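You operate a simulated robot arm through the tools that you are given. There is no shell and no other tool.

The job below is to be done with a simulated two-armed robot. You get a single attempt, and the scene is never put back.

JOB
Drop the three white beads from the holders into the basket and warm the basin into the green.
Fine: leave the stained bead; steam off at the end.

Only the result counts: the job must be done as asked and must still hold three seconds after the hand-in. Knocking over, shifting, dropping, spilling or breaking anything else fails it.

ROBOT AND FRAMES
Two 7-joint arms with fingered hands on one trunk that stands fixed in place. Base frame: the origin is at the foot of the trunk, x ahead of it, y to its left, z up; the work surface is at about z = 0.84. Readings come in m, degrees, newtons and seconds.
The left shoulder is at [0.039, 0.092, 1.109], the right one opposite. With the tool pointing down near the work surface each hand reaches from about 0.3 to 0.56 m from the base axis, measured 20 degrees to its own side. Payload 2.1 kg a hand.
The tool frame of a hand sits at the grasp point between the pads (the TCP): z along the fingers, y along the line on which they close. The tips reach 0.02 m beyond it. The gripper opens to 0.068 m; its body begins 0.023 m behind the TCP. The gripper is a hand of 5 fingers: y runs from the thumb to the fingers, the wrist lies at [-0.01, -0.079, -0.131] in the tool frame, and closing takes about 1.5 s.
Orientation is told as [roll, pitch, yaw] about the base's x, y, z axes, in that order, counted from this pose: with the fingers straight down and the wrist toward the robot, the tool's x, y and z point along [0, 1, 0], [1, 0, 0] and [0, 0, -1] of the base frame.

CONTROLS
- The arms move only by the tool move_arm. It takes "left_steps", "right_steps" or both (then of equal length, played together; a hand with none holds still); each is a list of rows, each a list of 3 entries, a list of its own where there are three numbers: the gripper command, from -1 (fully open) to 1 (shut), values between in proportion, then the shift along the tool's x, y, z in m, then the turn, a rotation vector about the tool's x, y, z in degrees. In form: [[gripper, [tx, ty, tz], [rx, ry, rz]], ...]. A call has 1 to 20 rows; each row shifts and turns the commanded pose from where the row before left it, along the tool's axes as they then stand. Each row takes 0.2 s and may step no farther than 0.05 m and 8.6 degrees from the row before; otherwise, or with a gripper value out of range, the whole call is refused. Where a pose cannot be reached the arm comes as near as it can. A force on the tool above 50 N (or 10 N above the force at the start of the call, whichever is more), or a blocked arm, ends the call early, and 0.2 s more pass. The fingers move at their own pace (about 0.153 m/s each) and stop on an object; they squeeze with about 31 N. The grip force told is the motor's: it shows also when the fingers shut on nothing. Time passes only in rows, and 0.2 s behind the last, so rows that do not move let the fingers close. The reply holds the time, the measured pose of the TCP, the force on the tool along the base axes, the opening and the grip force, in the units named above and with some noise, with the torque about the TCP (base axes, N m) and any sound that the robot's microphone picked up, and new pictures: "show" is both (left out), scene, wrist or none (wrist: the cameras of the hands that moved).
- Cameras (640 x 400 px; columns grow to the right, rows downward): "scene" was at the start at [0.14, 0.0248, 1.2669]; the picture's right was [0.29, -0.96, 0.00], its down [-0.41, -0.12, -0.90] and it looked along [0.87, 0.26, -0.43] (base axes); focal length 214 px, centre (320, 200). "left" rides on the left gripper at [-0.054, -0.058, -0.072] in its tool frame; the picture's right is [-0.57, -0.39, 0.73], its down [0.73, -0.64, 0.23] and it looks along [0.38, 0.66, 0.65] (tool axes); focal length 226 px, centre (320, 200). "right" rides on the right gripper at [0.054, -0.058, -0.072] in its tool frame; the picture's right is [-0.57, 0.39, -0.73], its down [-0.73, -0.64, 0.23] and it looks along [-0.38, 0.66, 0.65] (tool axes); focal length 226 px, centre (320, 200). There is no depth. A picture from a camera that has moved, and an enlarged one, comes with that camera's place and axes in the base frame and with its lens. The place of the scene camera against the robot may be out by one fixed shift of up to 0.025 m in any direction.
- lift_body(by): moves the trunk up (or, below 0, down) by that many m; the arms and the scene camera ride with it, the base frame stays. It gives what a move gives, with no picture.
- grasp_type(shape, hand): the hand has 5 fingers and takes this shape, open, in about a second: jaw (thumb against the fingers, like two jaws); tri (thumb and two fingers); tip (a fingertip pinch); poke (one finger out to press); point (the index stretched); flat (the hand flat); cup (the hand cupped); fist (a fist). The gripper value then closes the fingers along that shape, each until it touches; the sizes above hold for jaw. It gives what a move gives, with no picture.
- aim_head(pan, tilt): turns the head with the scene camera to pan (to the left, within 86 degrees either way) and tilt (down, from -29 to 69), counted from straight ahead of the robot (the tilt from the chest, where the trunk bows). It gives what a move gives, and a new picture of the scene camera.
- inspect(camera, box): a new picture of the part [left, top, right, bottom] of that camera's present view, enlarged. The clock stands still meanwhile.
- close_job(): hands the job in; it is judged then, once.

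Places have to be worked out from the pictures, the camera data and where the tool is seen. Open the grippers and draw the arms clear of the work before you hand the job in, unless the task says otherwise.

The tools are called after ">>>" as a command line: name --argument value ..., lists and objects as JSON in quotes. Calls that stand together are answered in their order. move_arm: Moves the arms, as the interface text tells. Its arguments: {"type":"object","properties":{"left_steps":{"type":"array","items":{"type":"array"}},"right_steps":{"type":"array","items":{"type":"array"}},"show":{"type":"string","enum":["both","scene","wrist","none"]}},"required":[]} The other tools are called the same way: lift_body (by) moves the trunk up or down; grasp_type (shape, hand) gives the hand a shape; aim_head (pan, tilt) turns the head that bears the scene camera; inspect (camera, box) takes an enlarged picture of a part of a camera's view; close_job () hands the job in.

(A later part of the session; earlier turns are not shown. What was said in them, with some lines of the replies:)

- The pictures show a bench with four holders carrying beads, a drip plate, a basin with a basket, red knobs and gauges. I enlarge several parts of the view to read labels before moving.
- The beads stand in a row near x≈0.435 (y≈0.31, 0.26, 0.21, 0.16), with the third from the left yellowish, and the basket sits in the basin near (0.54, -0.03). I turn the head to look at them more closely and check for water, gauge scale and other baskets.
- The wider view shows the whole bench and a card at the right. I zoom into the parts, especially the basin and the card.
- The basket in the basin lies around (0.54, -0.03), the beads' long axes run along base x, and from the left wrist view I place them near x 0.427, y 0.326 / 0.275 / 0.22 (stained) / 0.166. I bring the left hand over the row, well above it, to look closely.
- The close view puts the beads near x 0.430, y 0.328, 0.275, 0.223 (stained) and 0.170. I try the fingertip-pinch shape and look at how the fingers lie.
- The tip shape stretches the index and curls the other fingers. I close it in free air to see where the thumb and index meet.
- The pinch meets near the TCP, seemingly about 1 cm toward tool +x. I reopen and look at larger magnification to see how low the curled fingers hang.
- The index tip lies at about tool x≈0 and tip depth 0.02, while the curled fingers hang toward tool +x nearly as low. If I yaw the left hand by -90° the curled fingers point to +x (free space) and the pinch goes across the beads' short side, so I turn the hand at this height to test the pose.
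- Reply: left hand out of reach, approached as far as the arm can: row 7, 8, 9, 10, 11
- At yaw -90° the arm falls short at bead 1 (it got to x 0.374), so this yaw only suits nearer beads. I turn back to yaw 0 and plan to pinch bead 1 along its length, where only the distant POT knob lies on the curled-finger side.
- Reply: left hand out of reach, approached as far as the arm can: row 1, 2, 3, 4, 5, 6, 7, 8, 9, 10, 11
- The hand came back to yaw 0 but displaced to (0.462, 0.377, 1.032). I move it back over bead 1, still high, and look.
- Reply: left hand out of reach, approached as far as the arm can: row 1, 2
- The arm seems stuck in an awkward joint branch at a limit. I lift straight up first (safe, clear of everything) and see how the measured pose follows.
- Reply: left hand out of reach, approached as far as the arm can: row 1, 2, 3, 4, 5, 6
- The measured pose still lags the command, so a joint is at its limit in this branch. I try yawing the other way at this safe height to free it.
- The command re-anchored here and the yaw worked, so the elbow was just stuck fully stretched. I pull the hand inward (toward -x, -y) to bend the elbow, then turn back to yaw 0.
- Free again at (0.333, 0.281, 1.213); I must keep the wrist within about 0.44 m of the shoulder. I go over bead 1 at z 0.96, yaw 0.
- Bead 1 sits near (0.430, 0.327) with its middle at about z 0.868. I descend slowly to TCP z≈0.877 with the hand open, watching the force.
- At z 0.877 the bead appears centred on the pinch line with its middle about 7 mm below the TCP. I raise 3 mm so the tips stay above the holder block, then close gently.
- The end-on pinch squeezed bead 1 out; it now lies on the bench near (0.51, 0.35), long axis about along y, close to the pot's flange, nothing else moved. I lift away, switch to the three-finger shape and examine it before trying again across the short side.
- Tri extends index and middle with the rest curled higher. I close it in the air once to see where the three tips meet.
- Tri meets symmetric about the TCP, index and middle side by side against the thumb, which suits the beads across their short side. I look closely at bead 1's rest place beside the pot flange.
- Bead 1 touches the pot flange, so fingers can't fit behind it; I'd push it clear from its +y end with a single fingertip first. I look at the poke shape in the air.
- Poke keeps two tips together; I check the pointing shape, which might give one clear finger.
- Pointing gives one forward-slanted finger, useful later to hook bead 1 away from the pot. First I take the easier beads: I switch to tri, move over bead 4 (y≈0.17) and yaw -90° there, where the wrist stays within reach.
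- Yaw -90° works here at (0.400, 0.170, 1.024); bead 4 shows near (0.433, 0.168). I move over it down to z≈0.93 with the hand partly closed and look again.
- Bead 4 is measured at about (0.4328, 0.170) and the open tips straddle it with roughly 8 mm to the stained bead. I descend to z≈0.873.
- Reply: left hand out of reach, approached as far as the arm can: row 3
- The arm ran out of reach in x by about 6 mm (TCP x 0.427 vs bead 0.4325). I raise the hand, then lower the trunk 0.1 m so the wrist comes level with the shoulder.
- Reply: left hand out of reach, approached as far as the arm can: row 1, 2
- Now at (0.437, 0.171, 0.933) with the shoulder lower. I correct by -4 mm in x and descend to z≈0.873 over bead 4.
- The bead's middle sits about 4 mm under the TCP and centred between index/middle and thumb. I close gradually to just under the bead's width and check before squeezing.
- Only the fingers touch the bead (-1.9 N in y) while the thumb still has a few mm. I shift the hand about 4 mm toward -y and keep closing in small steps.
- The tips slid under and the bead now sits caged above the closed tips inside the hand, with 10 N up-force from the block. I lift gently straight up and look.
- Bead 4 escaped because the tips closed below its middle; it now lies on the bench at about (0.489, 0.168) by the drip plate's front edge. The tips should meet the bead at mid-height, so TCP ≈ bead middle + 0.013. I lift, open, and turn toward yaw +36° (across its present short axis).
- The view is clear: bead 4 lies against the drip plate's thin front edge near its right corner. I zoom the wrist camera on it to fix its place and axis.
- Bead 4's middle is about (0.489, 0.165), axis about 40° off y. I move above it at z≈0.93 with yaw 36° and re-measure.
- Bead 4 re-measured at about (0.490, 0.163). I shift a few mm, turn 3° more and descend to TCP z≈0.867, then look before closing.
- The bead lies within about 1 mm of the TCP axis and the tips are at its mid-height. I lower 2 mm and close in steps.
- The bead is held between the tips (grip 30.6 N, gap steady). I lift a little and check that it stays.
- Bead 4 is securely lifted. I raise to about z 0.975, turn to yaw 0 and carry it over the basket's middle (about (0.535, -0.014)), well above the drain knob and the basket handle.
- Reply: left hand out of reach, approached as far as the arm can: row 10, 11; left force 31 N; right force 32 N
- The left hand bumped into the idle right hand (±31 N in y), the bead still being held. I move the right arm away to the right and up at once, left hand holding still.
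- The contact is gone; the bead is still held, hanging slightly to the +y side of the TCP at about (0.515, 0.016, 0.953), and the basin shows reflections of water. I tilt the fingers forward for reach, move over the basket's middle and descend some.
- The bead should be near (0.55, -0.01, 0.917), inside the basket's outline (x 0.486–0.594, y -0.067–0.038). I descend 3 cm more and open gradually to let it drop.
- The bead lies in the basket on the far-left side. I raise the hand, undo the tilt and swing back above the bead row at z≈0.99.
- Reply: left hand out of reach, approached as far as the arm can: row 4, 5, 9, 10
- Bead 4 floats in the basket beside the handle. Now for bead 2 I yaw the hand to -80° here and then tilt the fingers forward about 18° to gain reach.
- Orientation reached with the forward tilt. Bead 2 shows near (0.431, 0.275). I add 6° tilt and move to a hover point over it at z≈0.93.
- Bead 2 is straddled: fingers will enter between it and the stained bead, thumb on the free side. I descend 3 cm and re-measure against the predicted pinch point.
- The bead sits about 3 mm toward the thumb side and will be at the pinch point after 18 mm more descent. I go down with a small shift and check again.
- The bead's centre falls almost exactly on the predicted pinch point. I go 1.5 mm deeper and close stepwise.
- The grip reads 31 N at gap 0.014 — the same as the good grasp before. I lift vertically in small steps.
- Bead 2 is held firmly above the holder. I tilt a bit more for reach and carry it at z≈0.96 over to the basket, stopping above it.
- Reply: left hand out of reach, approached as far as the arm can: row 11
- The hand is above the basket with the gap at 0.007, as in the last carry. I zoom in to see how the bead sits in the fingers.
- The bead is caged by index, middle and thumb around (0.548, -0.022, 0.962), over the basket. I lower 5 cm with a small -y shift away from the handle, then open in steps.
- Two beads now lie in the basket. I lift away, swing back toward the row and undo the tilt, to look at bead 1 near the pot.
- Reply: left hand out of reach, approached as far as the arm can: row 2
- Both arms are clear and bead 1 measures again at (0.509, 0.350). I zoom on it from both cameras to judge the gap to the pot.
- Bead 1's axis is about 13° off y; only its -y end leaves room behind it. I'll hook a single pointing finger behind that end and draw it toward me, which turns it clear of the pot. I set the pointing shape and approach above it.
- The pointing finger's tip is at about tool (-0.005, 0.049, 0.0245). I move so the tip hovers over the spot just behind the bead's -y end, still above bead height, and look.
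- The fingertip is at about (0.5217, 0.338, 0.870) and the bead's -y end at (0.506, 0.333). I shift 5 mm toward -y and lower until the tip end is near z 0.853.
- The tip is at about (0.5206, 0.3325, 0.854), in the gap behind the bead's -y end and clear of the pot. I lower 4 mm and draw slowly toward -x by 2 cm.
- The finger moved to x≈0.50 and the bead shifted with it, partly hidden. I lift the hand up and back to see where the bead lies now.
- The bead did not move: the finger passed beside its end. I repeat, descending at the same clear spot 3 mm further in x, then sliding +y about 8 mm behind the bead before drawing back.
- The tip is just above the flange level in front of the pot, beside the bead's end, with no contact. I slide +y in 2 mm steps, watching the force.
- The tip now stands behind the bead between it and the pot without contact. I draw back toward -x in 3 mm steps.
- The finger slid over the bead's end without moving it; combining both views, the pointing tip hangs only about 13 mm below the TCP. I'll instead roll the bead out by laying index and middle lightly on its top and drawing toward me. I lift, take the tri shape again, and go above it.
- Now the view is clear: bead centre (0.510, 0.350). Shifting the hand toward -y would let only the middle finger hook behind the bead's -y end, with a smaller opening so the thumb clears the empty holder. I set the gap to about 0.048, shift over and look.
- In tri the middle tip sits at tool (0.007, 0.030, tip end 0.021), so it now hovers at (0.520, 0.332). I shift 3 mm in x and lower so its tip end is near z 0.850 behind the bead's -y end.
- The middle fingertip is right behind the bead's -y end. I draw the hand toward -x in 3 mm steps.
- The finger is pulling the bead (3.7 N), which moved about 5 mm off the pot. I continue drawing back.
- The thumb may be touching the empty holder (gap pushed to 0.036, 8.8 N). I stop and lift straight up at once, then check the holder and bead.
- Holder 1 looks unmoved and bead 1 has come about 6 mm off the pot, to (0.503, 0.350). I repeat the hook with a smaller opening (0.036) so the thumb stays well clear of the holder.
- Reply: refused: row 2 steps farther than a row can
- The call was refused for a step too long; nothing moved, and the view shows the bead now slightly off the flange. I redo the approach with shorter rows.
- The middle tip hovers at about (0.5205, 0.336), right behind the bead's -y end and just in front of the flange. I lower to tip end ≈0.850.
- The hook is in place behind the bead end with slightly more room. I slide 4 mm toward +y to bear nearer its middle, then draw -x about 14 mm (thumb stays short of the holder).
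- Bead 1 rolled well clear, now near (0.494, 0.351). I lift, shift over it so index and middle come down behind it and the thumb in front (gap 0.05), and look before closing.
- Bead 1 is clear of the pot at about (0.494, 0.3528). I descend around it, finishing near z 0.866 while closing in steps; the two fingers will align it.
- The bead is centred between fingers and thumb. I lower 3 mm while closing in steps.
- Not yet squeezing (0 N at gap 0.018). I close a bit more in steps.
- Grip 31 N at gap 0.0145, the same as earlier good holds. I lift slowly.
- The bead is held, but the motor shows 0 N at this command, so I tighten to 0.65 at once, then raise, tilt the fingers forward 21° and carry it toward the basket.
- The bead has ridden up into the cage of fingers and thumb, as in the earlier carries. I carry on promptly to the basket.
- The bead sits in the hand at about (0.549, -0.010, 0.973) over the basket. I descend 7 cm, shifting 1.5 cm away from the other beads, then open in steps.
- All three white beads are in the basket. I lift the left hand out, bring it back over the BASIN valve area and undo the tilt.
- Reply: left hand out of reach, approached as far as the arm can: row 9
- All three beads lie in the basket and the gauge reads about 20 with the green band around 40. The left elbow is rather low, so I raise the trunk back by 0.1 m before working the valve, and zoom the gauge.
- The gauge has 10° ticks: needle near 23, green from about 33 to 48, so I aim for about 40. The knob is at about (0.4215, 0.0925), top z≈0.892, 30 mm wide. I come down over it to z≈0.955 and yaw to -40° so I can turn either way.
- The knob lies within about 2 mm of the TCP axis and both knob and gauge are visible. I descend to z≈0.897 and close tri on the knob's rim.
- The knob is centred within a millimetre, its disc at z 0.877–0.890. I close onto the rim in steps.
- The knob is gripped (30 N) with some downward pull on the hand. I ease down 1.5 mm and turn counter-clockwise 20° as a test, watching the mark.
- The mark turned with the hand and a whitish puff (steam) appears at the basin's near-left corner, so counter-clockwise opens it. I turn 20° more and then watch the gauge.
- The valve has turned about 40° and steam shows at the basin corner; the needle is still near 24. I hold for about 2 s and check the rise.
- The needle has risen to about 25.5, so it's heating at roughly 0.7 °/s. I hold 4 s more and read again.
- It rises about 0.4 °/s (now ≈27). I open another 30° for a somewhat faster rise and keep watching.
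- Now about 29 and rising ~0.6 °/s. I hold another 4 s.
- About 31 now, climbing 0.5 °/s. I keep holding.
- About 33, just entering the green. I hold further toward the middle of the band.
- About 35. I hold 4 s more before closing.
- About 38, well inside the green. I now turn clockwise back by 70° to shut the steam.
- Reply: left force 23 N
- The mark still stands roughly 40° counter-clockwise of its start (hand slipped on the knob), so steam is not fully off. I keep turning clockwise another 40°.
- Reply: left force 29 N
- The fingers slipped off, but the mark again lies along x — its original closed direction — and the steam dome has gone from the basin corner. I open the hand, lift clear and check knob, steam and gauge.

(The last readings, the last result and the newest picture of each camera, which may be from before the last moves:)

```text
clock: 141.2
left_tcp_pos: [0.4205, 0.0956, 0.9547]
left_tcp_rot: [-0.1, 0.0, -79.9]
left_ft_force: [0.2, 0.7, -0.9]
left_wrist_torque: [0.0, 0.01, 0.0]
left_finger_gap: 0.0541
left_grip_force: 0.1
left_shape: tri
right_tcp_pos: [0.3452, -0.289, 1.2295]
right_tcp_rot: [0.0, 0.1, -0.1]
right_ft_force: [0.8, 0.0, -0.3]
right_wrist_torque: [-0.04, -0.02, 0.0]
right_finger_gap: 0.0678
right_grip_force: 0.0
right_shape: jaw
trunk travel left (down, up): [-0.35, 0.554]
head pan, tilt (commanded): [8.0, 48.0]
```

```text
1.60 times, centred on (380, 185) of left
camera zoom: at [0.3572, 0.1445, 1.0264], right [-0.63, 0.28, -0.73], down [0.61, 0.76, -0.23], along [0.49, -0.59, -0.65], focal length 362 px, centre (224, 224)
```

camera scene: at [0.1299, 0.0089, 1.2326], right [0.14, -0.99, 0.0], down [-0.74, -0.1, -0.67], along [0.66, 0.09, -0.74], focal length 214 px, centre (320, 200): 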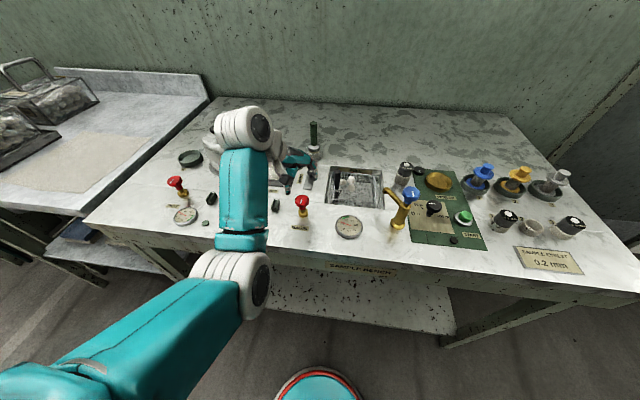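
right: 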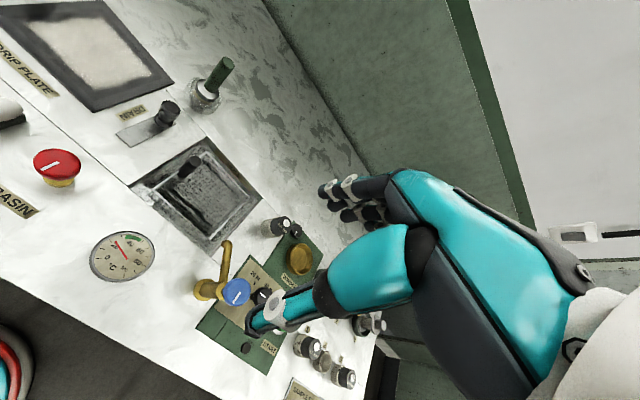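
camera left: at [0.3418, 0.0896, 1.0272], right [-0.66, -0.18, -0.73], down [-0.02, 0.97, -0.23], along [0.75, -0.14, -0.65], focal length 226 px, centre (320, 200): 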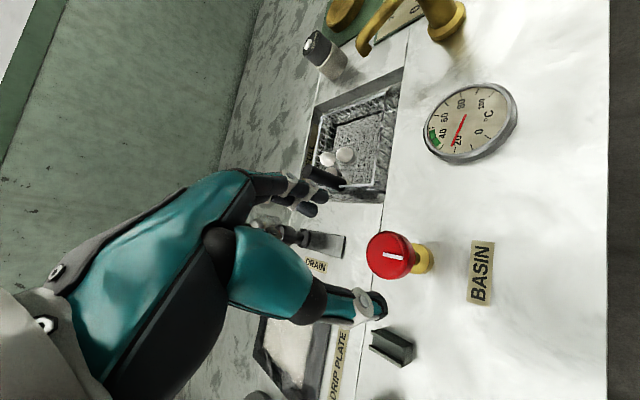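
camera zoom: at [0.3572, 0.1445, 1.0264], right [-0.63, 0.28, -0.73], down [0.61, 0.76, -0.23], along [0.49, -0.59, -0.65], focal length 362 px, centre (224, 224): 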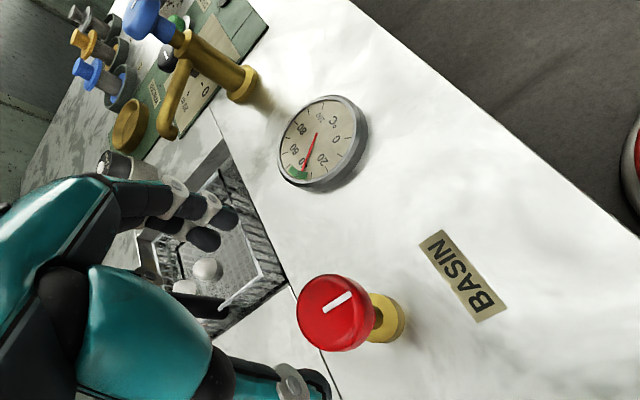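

The mark looks back at its original slant, no steam dome is visible, and the needle is near 40. I zoom in on knob and gauge to verify.

>>> inspect --camera "scene" --box '[285, 185, 325, 225]'

>>> inspect --camera "scene" --box '[325, 180, 385, 235]'

>>> inspect --camera "scene" --box '[155, 150, 295, 235]'

>>> inspect --camera "scene" --box '[320, 155, 400, 215]'

```text
10.00 times, centred on (305, 205) of scene
camera zoom: at [0.13, 0.0092, 1.2326], right [0.14, -0.99, 0.0], down [-0.74, -0.1, -0.67], along [0.66, 0.09, -0.74], focal length 2145 px, centre (470, 150)
```

zoom: 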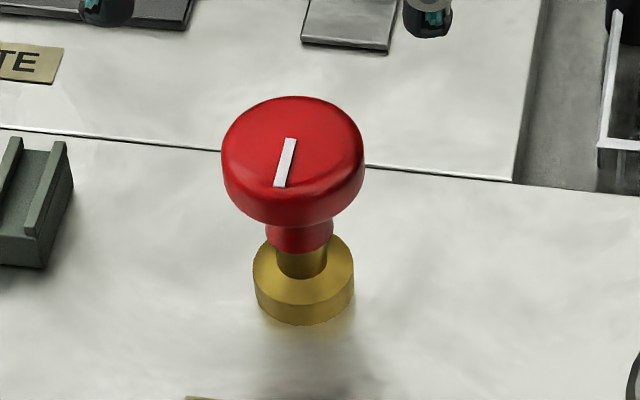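

```text
7.27 times, centred on (355, 208) of scene
camera zoom: at [0.13, 0.0092, 1.2326], right [0.14, -0.99, 0.0], down [-0.74, -0.1, -0.67], along [0.66, 0.09, -0.74], focal length 1560 px, centre (66, 146)
```

zoom: 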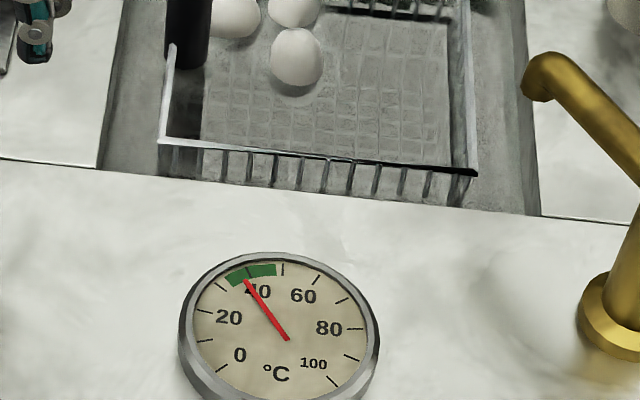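

```text
4.57 times, centred on (225, 192) of scene
camera zoom: at [0.13, 0.0092, 1.2326], right [0.14, -0.99, 0.0], down [-0.74, -0.1, -0.67], along [0.66, 0.09, -0.74], focal length 980 px, centre (754, 234)
```

zoom: 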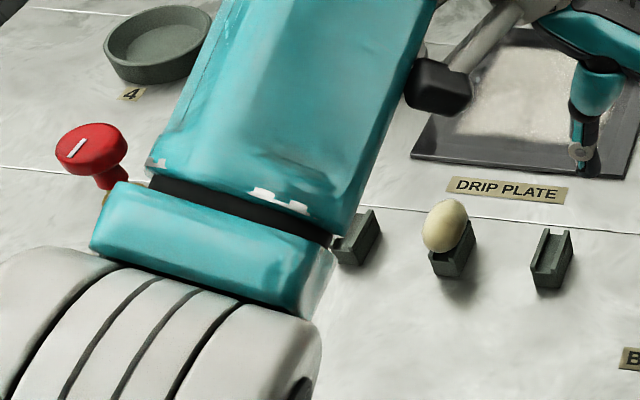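

```text
6.67 times, centred on (360, 185) of scene
camera zoom: at [0.13, 0.0092, 1.2326], right [0.14, -0.99, 0.0], down [-0.74, -0.1, -0.67], along [0.66, 0.09, -0.74], focal length 1430 px, centre (53, 300)
```

zoom: 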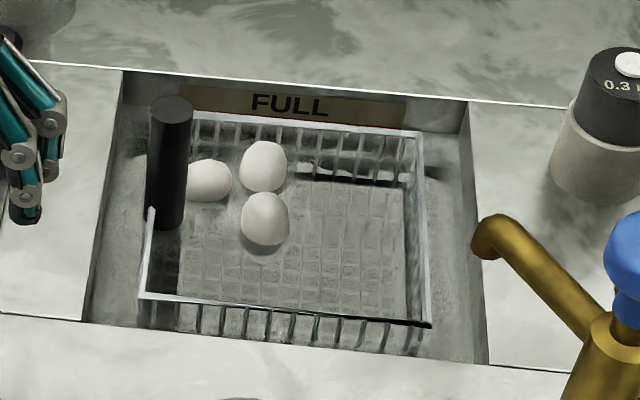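

All is in order: three white beads in the basket, the stained one in its holder, knob mark within ~2° of closed, and the needle about 38–39 in the green. I raise the left arm, turn it back and park it clear, then re-read the gauge.

>>> move_arm --left_steps '[[-0.8, [0, 0, -0.045], [0, 0, 0]], [-0.8, [0, 0, -0.045], [0, 0, 0]], [-0.8, [0, 0, 0], [0, 0, -8]], [-0.8, [0, 0, 0], [0, 0, -8]], [-0.8, [0, 0, 0], [0, 0, -8]], [-0.8, [0, 0, 0], [0, 0, -8]], [-0.8, [0, 0, 0], [0, 0, -8]], [-1, [0, 0, 0], [0, 0, -8]], [-1, [0, 0, 0], [0, 0, -8]], [-1, [0, 0, 0], [0, 0, -8]], [-1, [0, 0, 0], [0, 0, -8]], [-1, [0, 0, 0], [0, 0, -8]], [-1, [0.0283, -0.0192, -0.0283], [0, 0, 0]], [-1, [0.0283, -0.0192, -0.0283], [0, 0, 0]], [-1, [0.0283, -0.0192, -0.0283], [0, 0, 0]], [-1, [0.0283, -0.0192, -0.0283], [0, 0, 0]], [-1, [0.0283, -0.0192, -0.0283], [0, 0, 0]], [-1, [0.0283, -0.0192, -0.0283], [0, 0, 0]]]' --show "both"

>>> inspect --camera "scene" --box '[325, 180, 385, 235]'

>>> inspect --camera "scene" --box '[160, 110, 320, 230]'

```text
clock: 145.0
left_tcp_pos: [0.3058, 0.2669, 1.2147]
left_tcp_rot: [-0.1, 0.1, 0.0]
left_ft_force: [-0.1, 0.1, -0.6]
left_wrist_torque: [-0.01, -0.01, -0.01]
left_finger_gap: 0.0679
left_grip_force: 0.0
left_shape: tri
right_tcp_pos: [0.3457, -0.2899, 1.2297]
right_tcp_rot: [0.0, 0.0, 0.0]
right_ft_force: [0.8, 0.3, 0.1]
right_wrist_torque: [-0.01, 0.0, 0.02]
right_finger_gap: 0.0676
right_grip_force: 0.1
right_shape: jaw
trunk travel left (down, up): [-0.35, 0.554]
head pan, tilt (commanded): [8.0, 48.0]
camera scene: at [0.1297, 0.009, 1.2327], right [0.14, -0.99, 0.0], down [-0.74, -0.1, -0.67], along [0.66, 0.09, -0.74], focal length 214 px, centre (320, 200)
camera left: at [0.2486, 0.2131, 1.2875], right [-0.39, -0.57, -0.73], down [-0.64, 0.73, -0.23], along [0.66, 0.38, -0.65], focal length 226 px, centre (320, 200)
```

scene: 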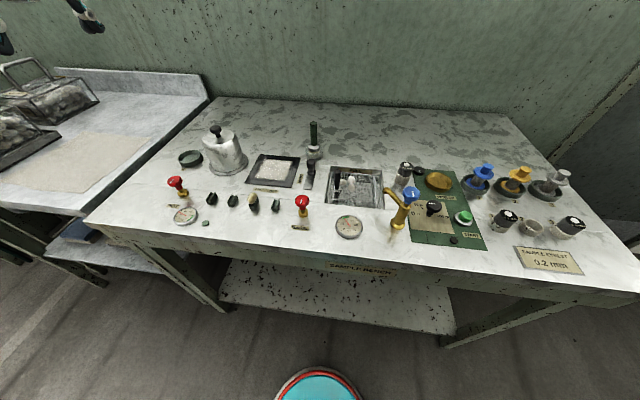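
left: 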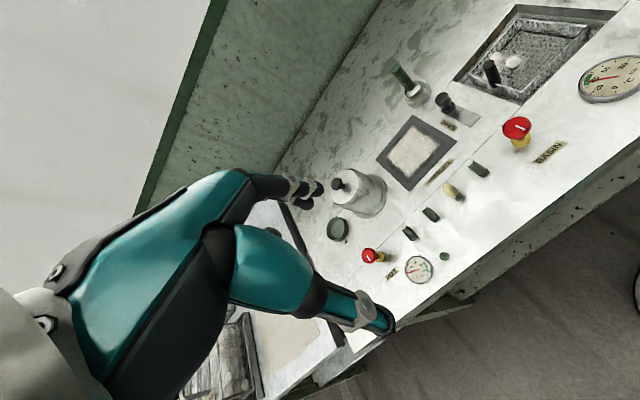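

```text
7.27 times, centred on (355, 208) of scene
camera zoom: at [0.1297, 0.009, 1.2327], right [0.14, -0.99, 0.0], down [-0.74, -0.1, -0.67], along [0.66, 0.09, -0.74], focal length 1560 px, centre (66, 146)
```

zoom: 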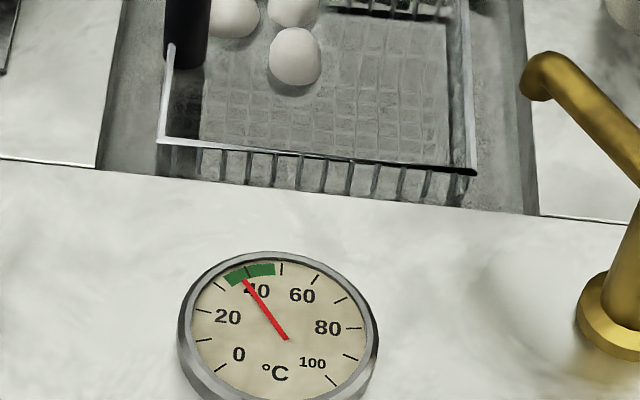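

```text
3.33 times, centred on (240, 170) of scene
camera zoom: at [0.1297, 0.009, 1.2327], right [0.14, -0.99, 0.0], down [-0.74, -0.1, -0.67], along [0.66, 0.09, -0.74], focal length 715 px, centre (587, 300)
```

zoom: 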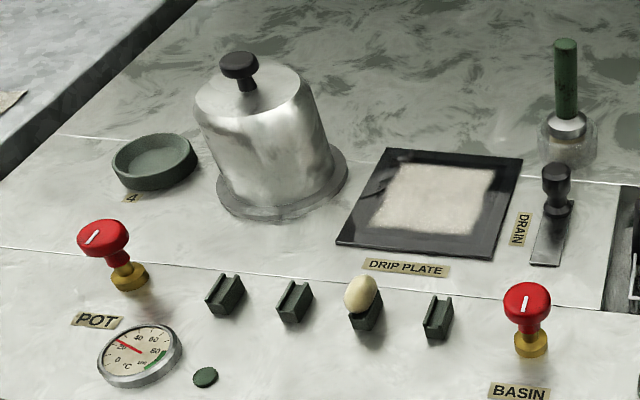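

Everything matches the first picture apart from the three beads now in the basket. I wait about 3 s to make sure the gauge stays in the green with the steam off.

>>> move_arm --left_steps '[[-1, [0, 0, 0], [0, 0, 0]], [-1, [0, 0, 0], [0, 0, 0]], [-1, [0, 0, 0], [0, 0, 0]], [-1, [0, 0, 0], [0, 0, 0]], [-1, [0, 0, 0], [0, 0, 0]], [-1, [0, 0, 0], [0, 0, 0]], [-1, [0, 0, 0], [0, 0, 0]], [-1, [0, 0, 0], [0, 0, 0]], [-1, [0, 0, 0], [0, 0, 0]], [-1, [0, 0, 0], [0, 0, 0]], [-1, [0, 0, 0], [0, 0, 0]], [-1, [0, 0, 0], [0, 0, 0]], [-1, [0, 0, 0], [0, 0, 0]], [-1, [0, 0, 0], [0, 0, 0]], [-1, [0, 0, 0], [0, 0, 0]]]' --show "none"

>>> inspect --camera "scene" --box '[325, 180, 385, 235]'

>>> inspect --camera "scene" --box '[285, 155, 400, 240]'

```text
clock: 148.2
left_tcp_pos: [0.3076, 0.2663, 1.2159]
left_tcp_rot: [-0.1, 0.1, 0.0]
left_ft_force: [-0.2, -0.5, -1.1]
left_wrist_torque: [-0.01, 0.01, 0.0]
left_finger_gap: 0.0678
left_grip_force: 0.1
left_shape: tri
right_tcp_pos: [0.3465, -0.2894, 1.2301]
right_tcp_rot: [0.0, -0.1, 0.0]
right_ft_force: [-0.1, 0.9, 0.1]
right_wrist_torque: [0.03, 0.0, 0.02]
right_finger_gap: 0.0675
right_grip_force: 0.0
right_shape: jaw
trunk travel left (down, up): [-0.35, 0.554]
head pan, tilt (commanded): [8.0, 48.0]
```

```text
7.27 times, centred on (355, 208) of scene
camera zoom: at [0.1299, 0.009, 1.2326], right [0.14, -0.99, 0.0], down [-0.74, -0.1, -0.67], along [0.66, 0.09, -0.74], focal length 1560 px, centre (66, 146)
```

zoom: 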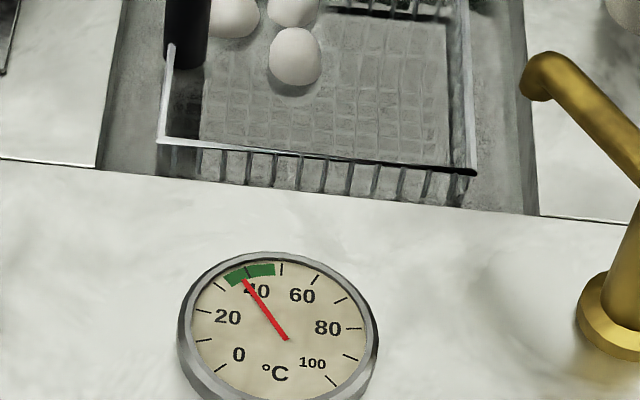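

```text
4.71 times, centred on (342, 198) of scene
camera zoom: at [0.1299, 0.009, 1.2326], right [0.14, -0.99, 0.0], down [-0.74, -0.1, -0.67], along [0.66, 0.09, -0.74], focal length 1009 px, centre (214, 212)
```

zoom: 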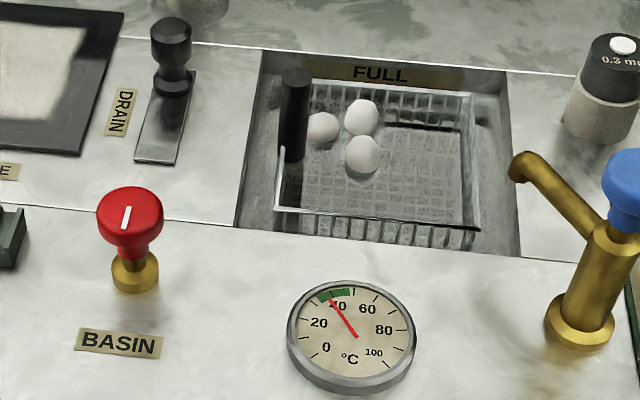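

The needle holds steady at about 38 in the green, steam is off with the knob at its closed mark, the three white beads lie in the basket, the stained one is in its holder, and both arms are open and clear. I hand in the job.

>>> close_job

```text
The job is handed in.
```

The job is handed in; I have no word yet on how it was judged. The three white beads are in the basket and the basin gauge reads about 38 °C, inside the green. The needle held steady for the last few seconds I watched, with the steam off.

- **Beads:** Two of the three did not go straight from holder to basket. My first grips squeezed them out onto the bench, one by the pot and one by the drip plate. I picked both up and dropped them in the basket. The stained bead is still in its holder.
- **Contacts:** While I was freeing the bead by the pot, my thumb pressed the leftmost empty holder with about 9 N. During an earlier carry the two hands bumped at about 31 N. The holder did not move in the pictures, and I saw nothing else shifted.
- **Steam:** I opened the BASIN valve about 70° counter-clockwise, then turned it back. My fingers slipped off near the end. The mark is back within about 2° of its starting position and the steam at the basin corner has gone, so I take it as fully shut.

Both grippers are open and the arms are clear of the bench.
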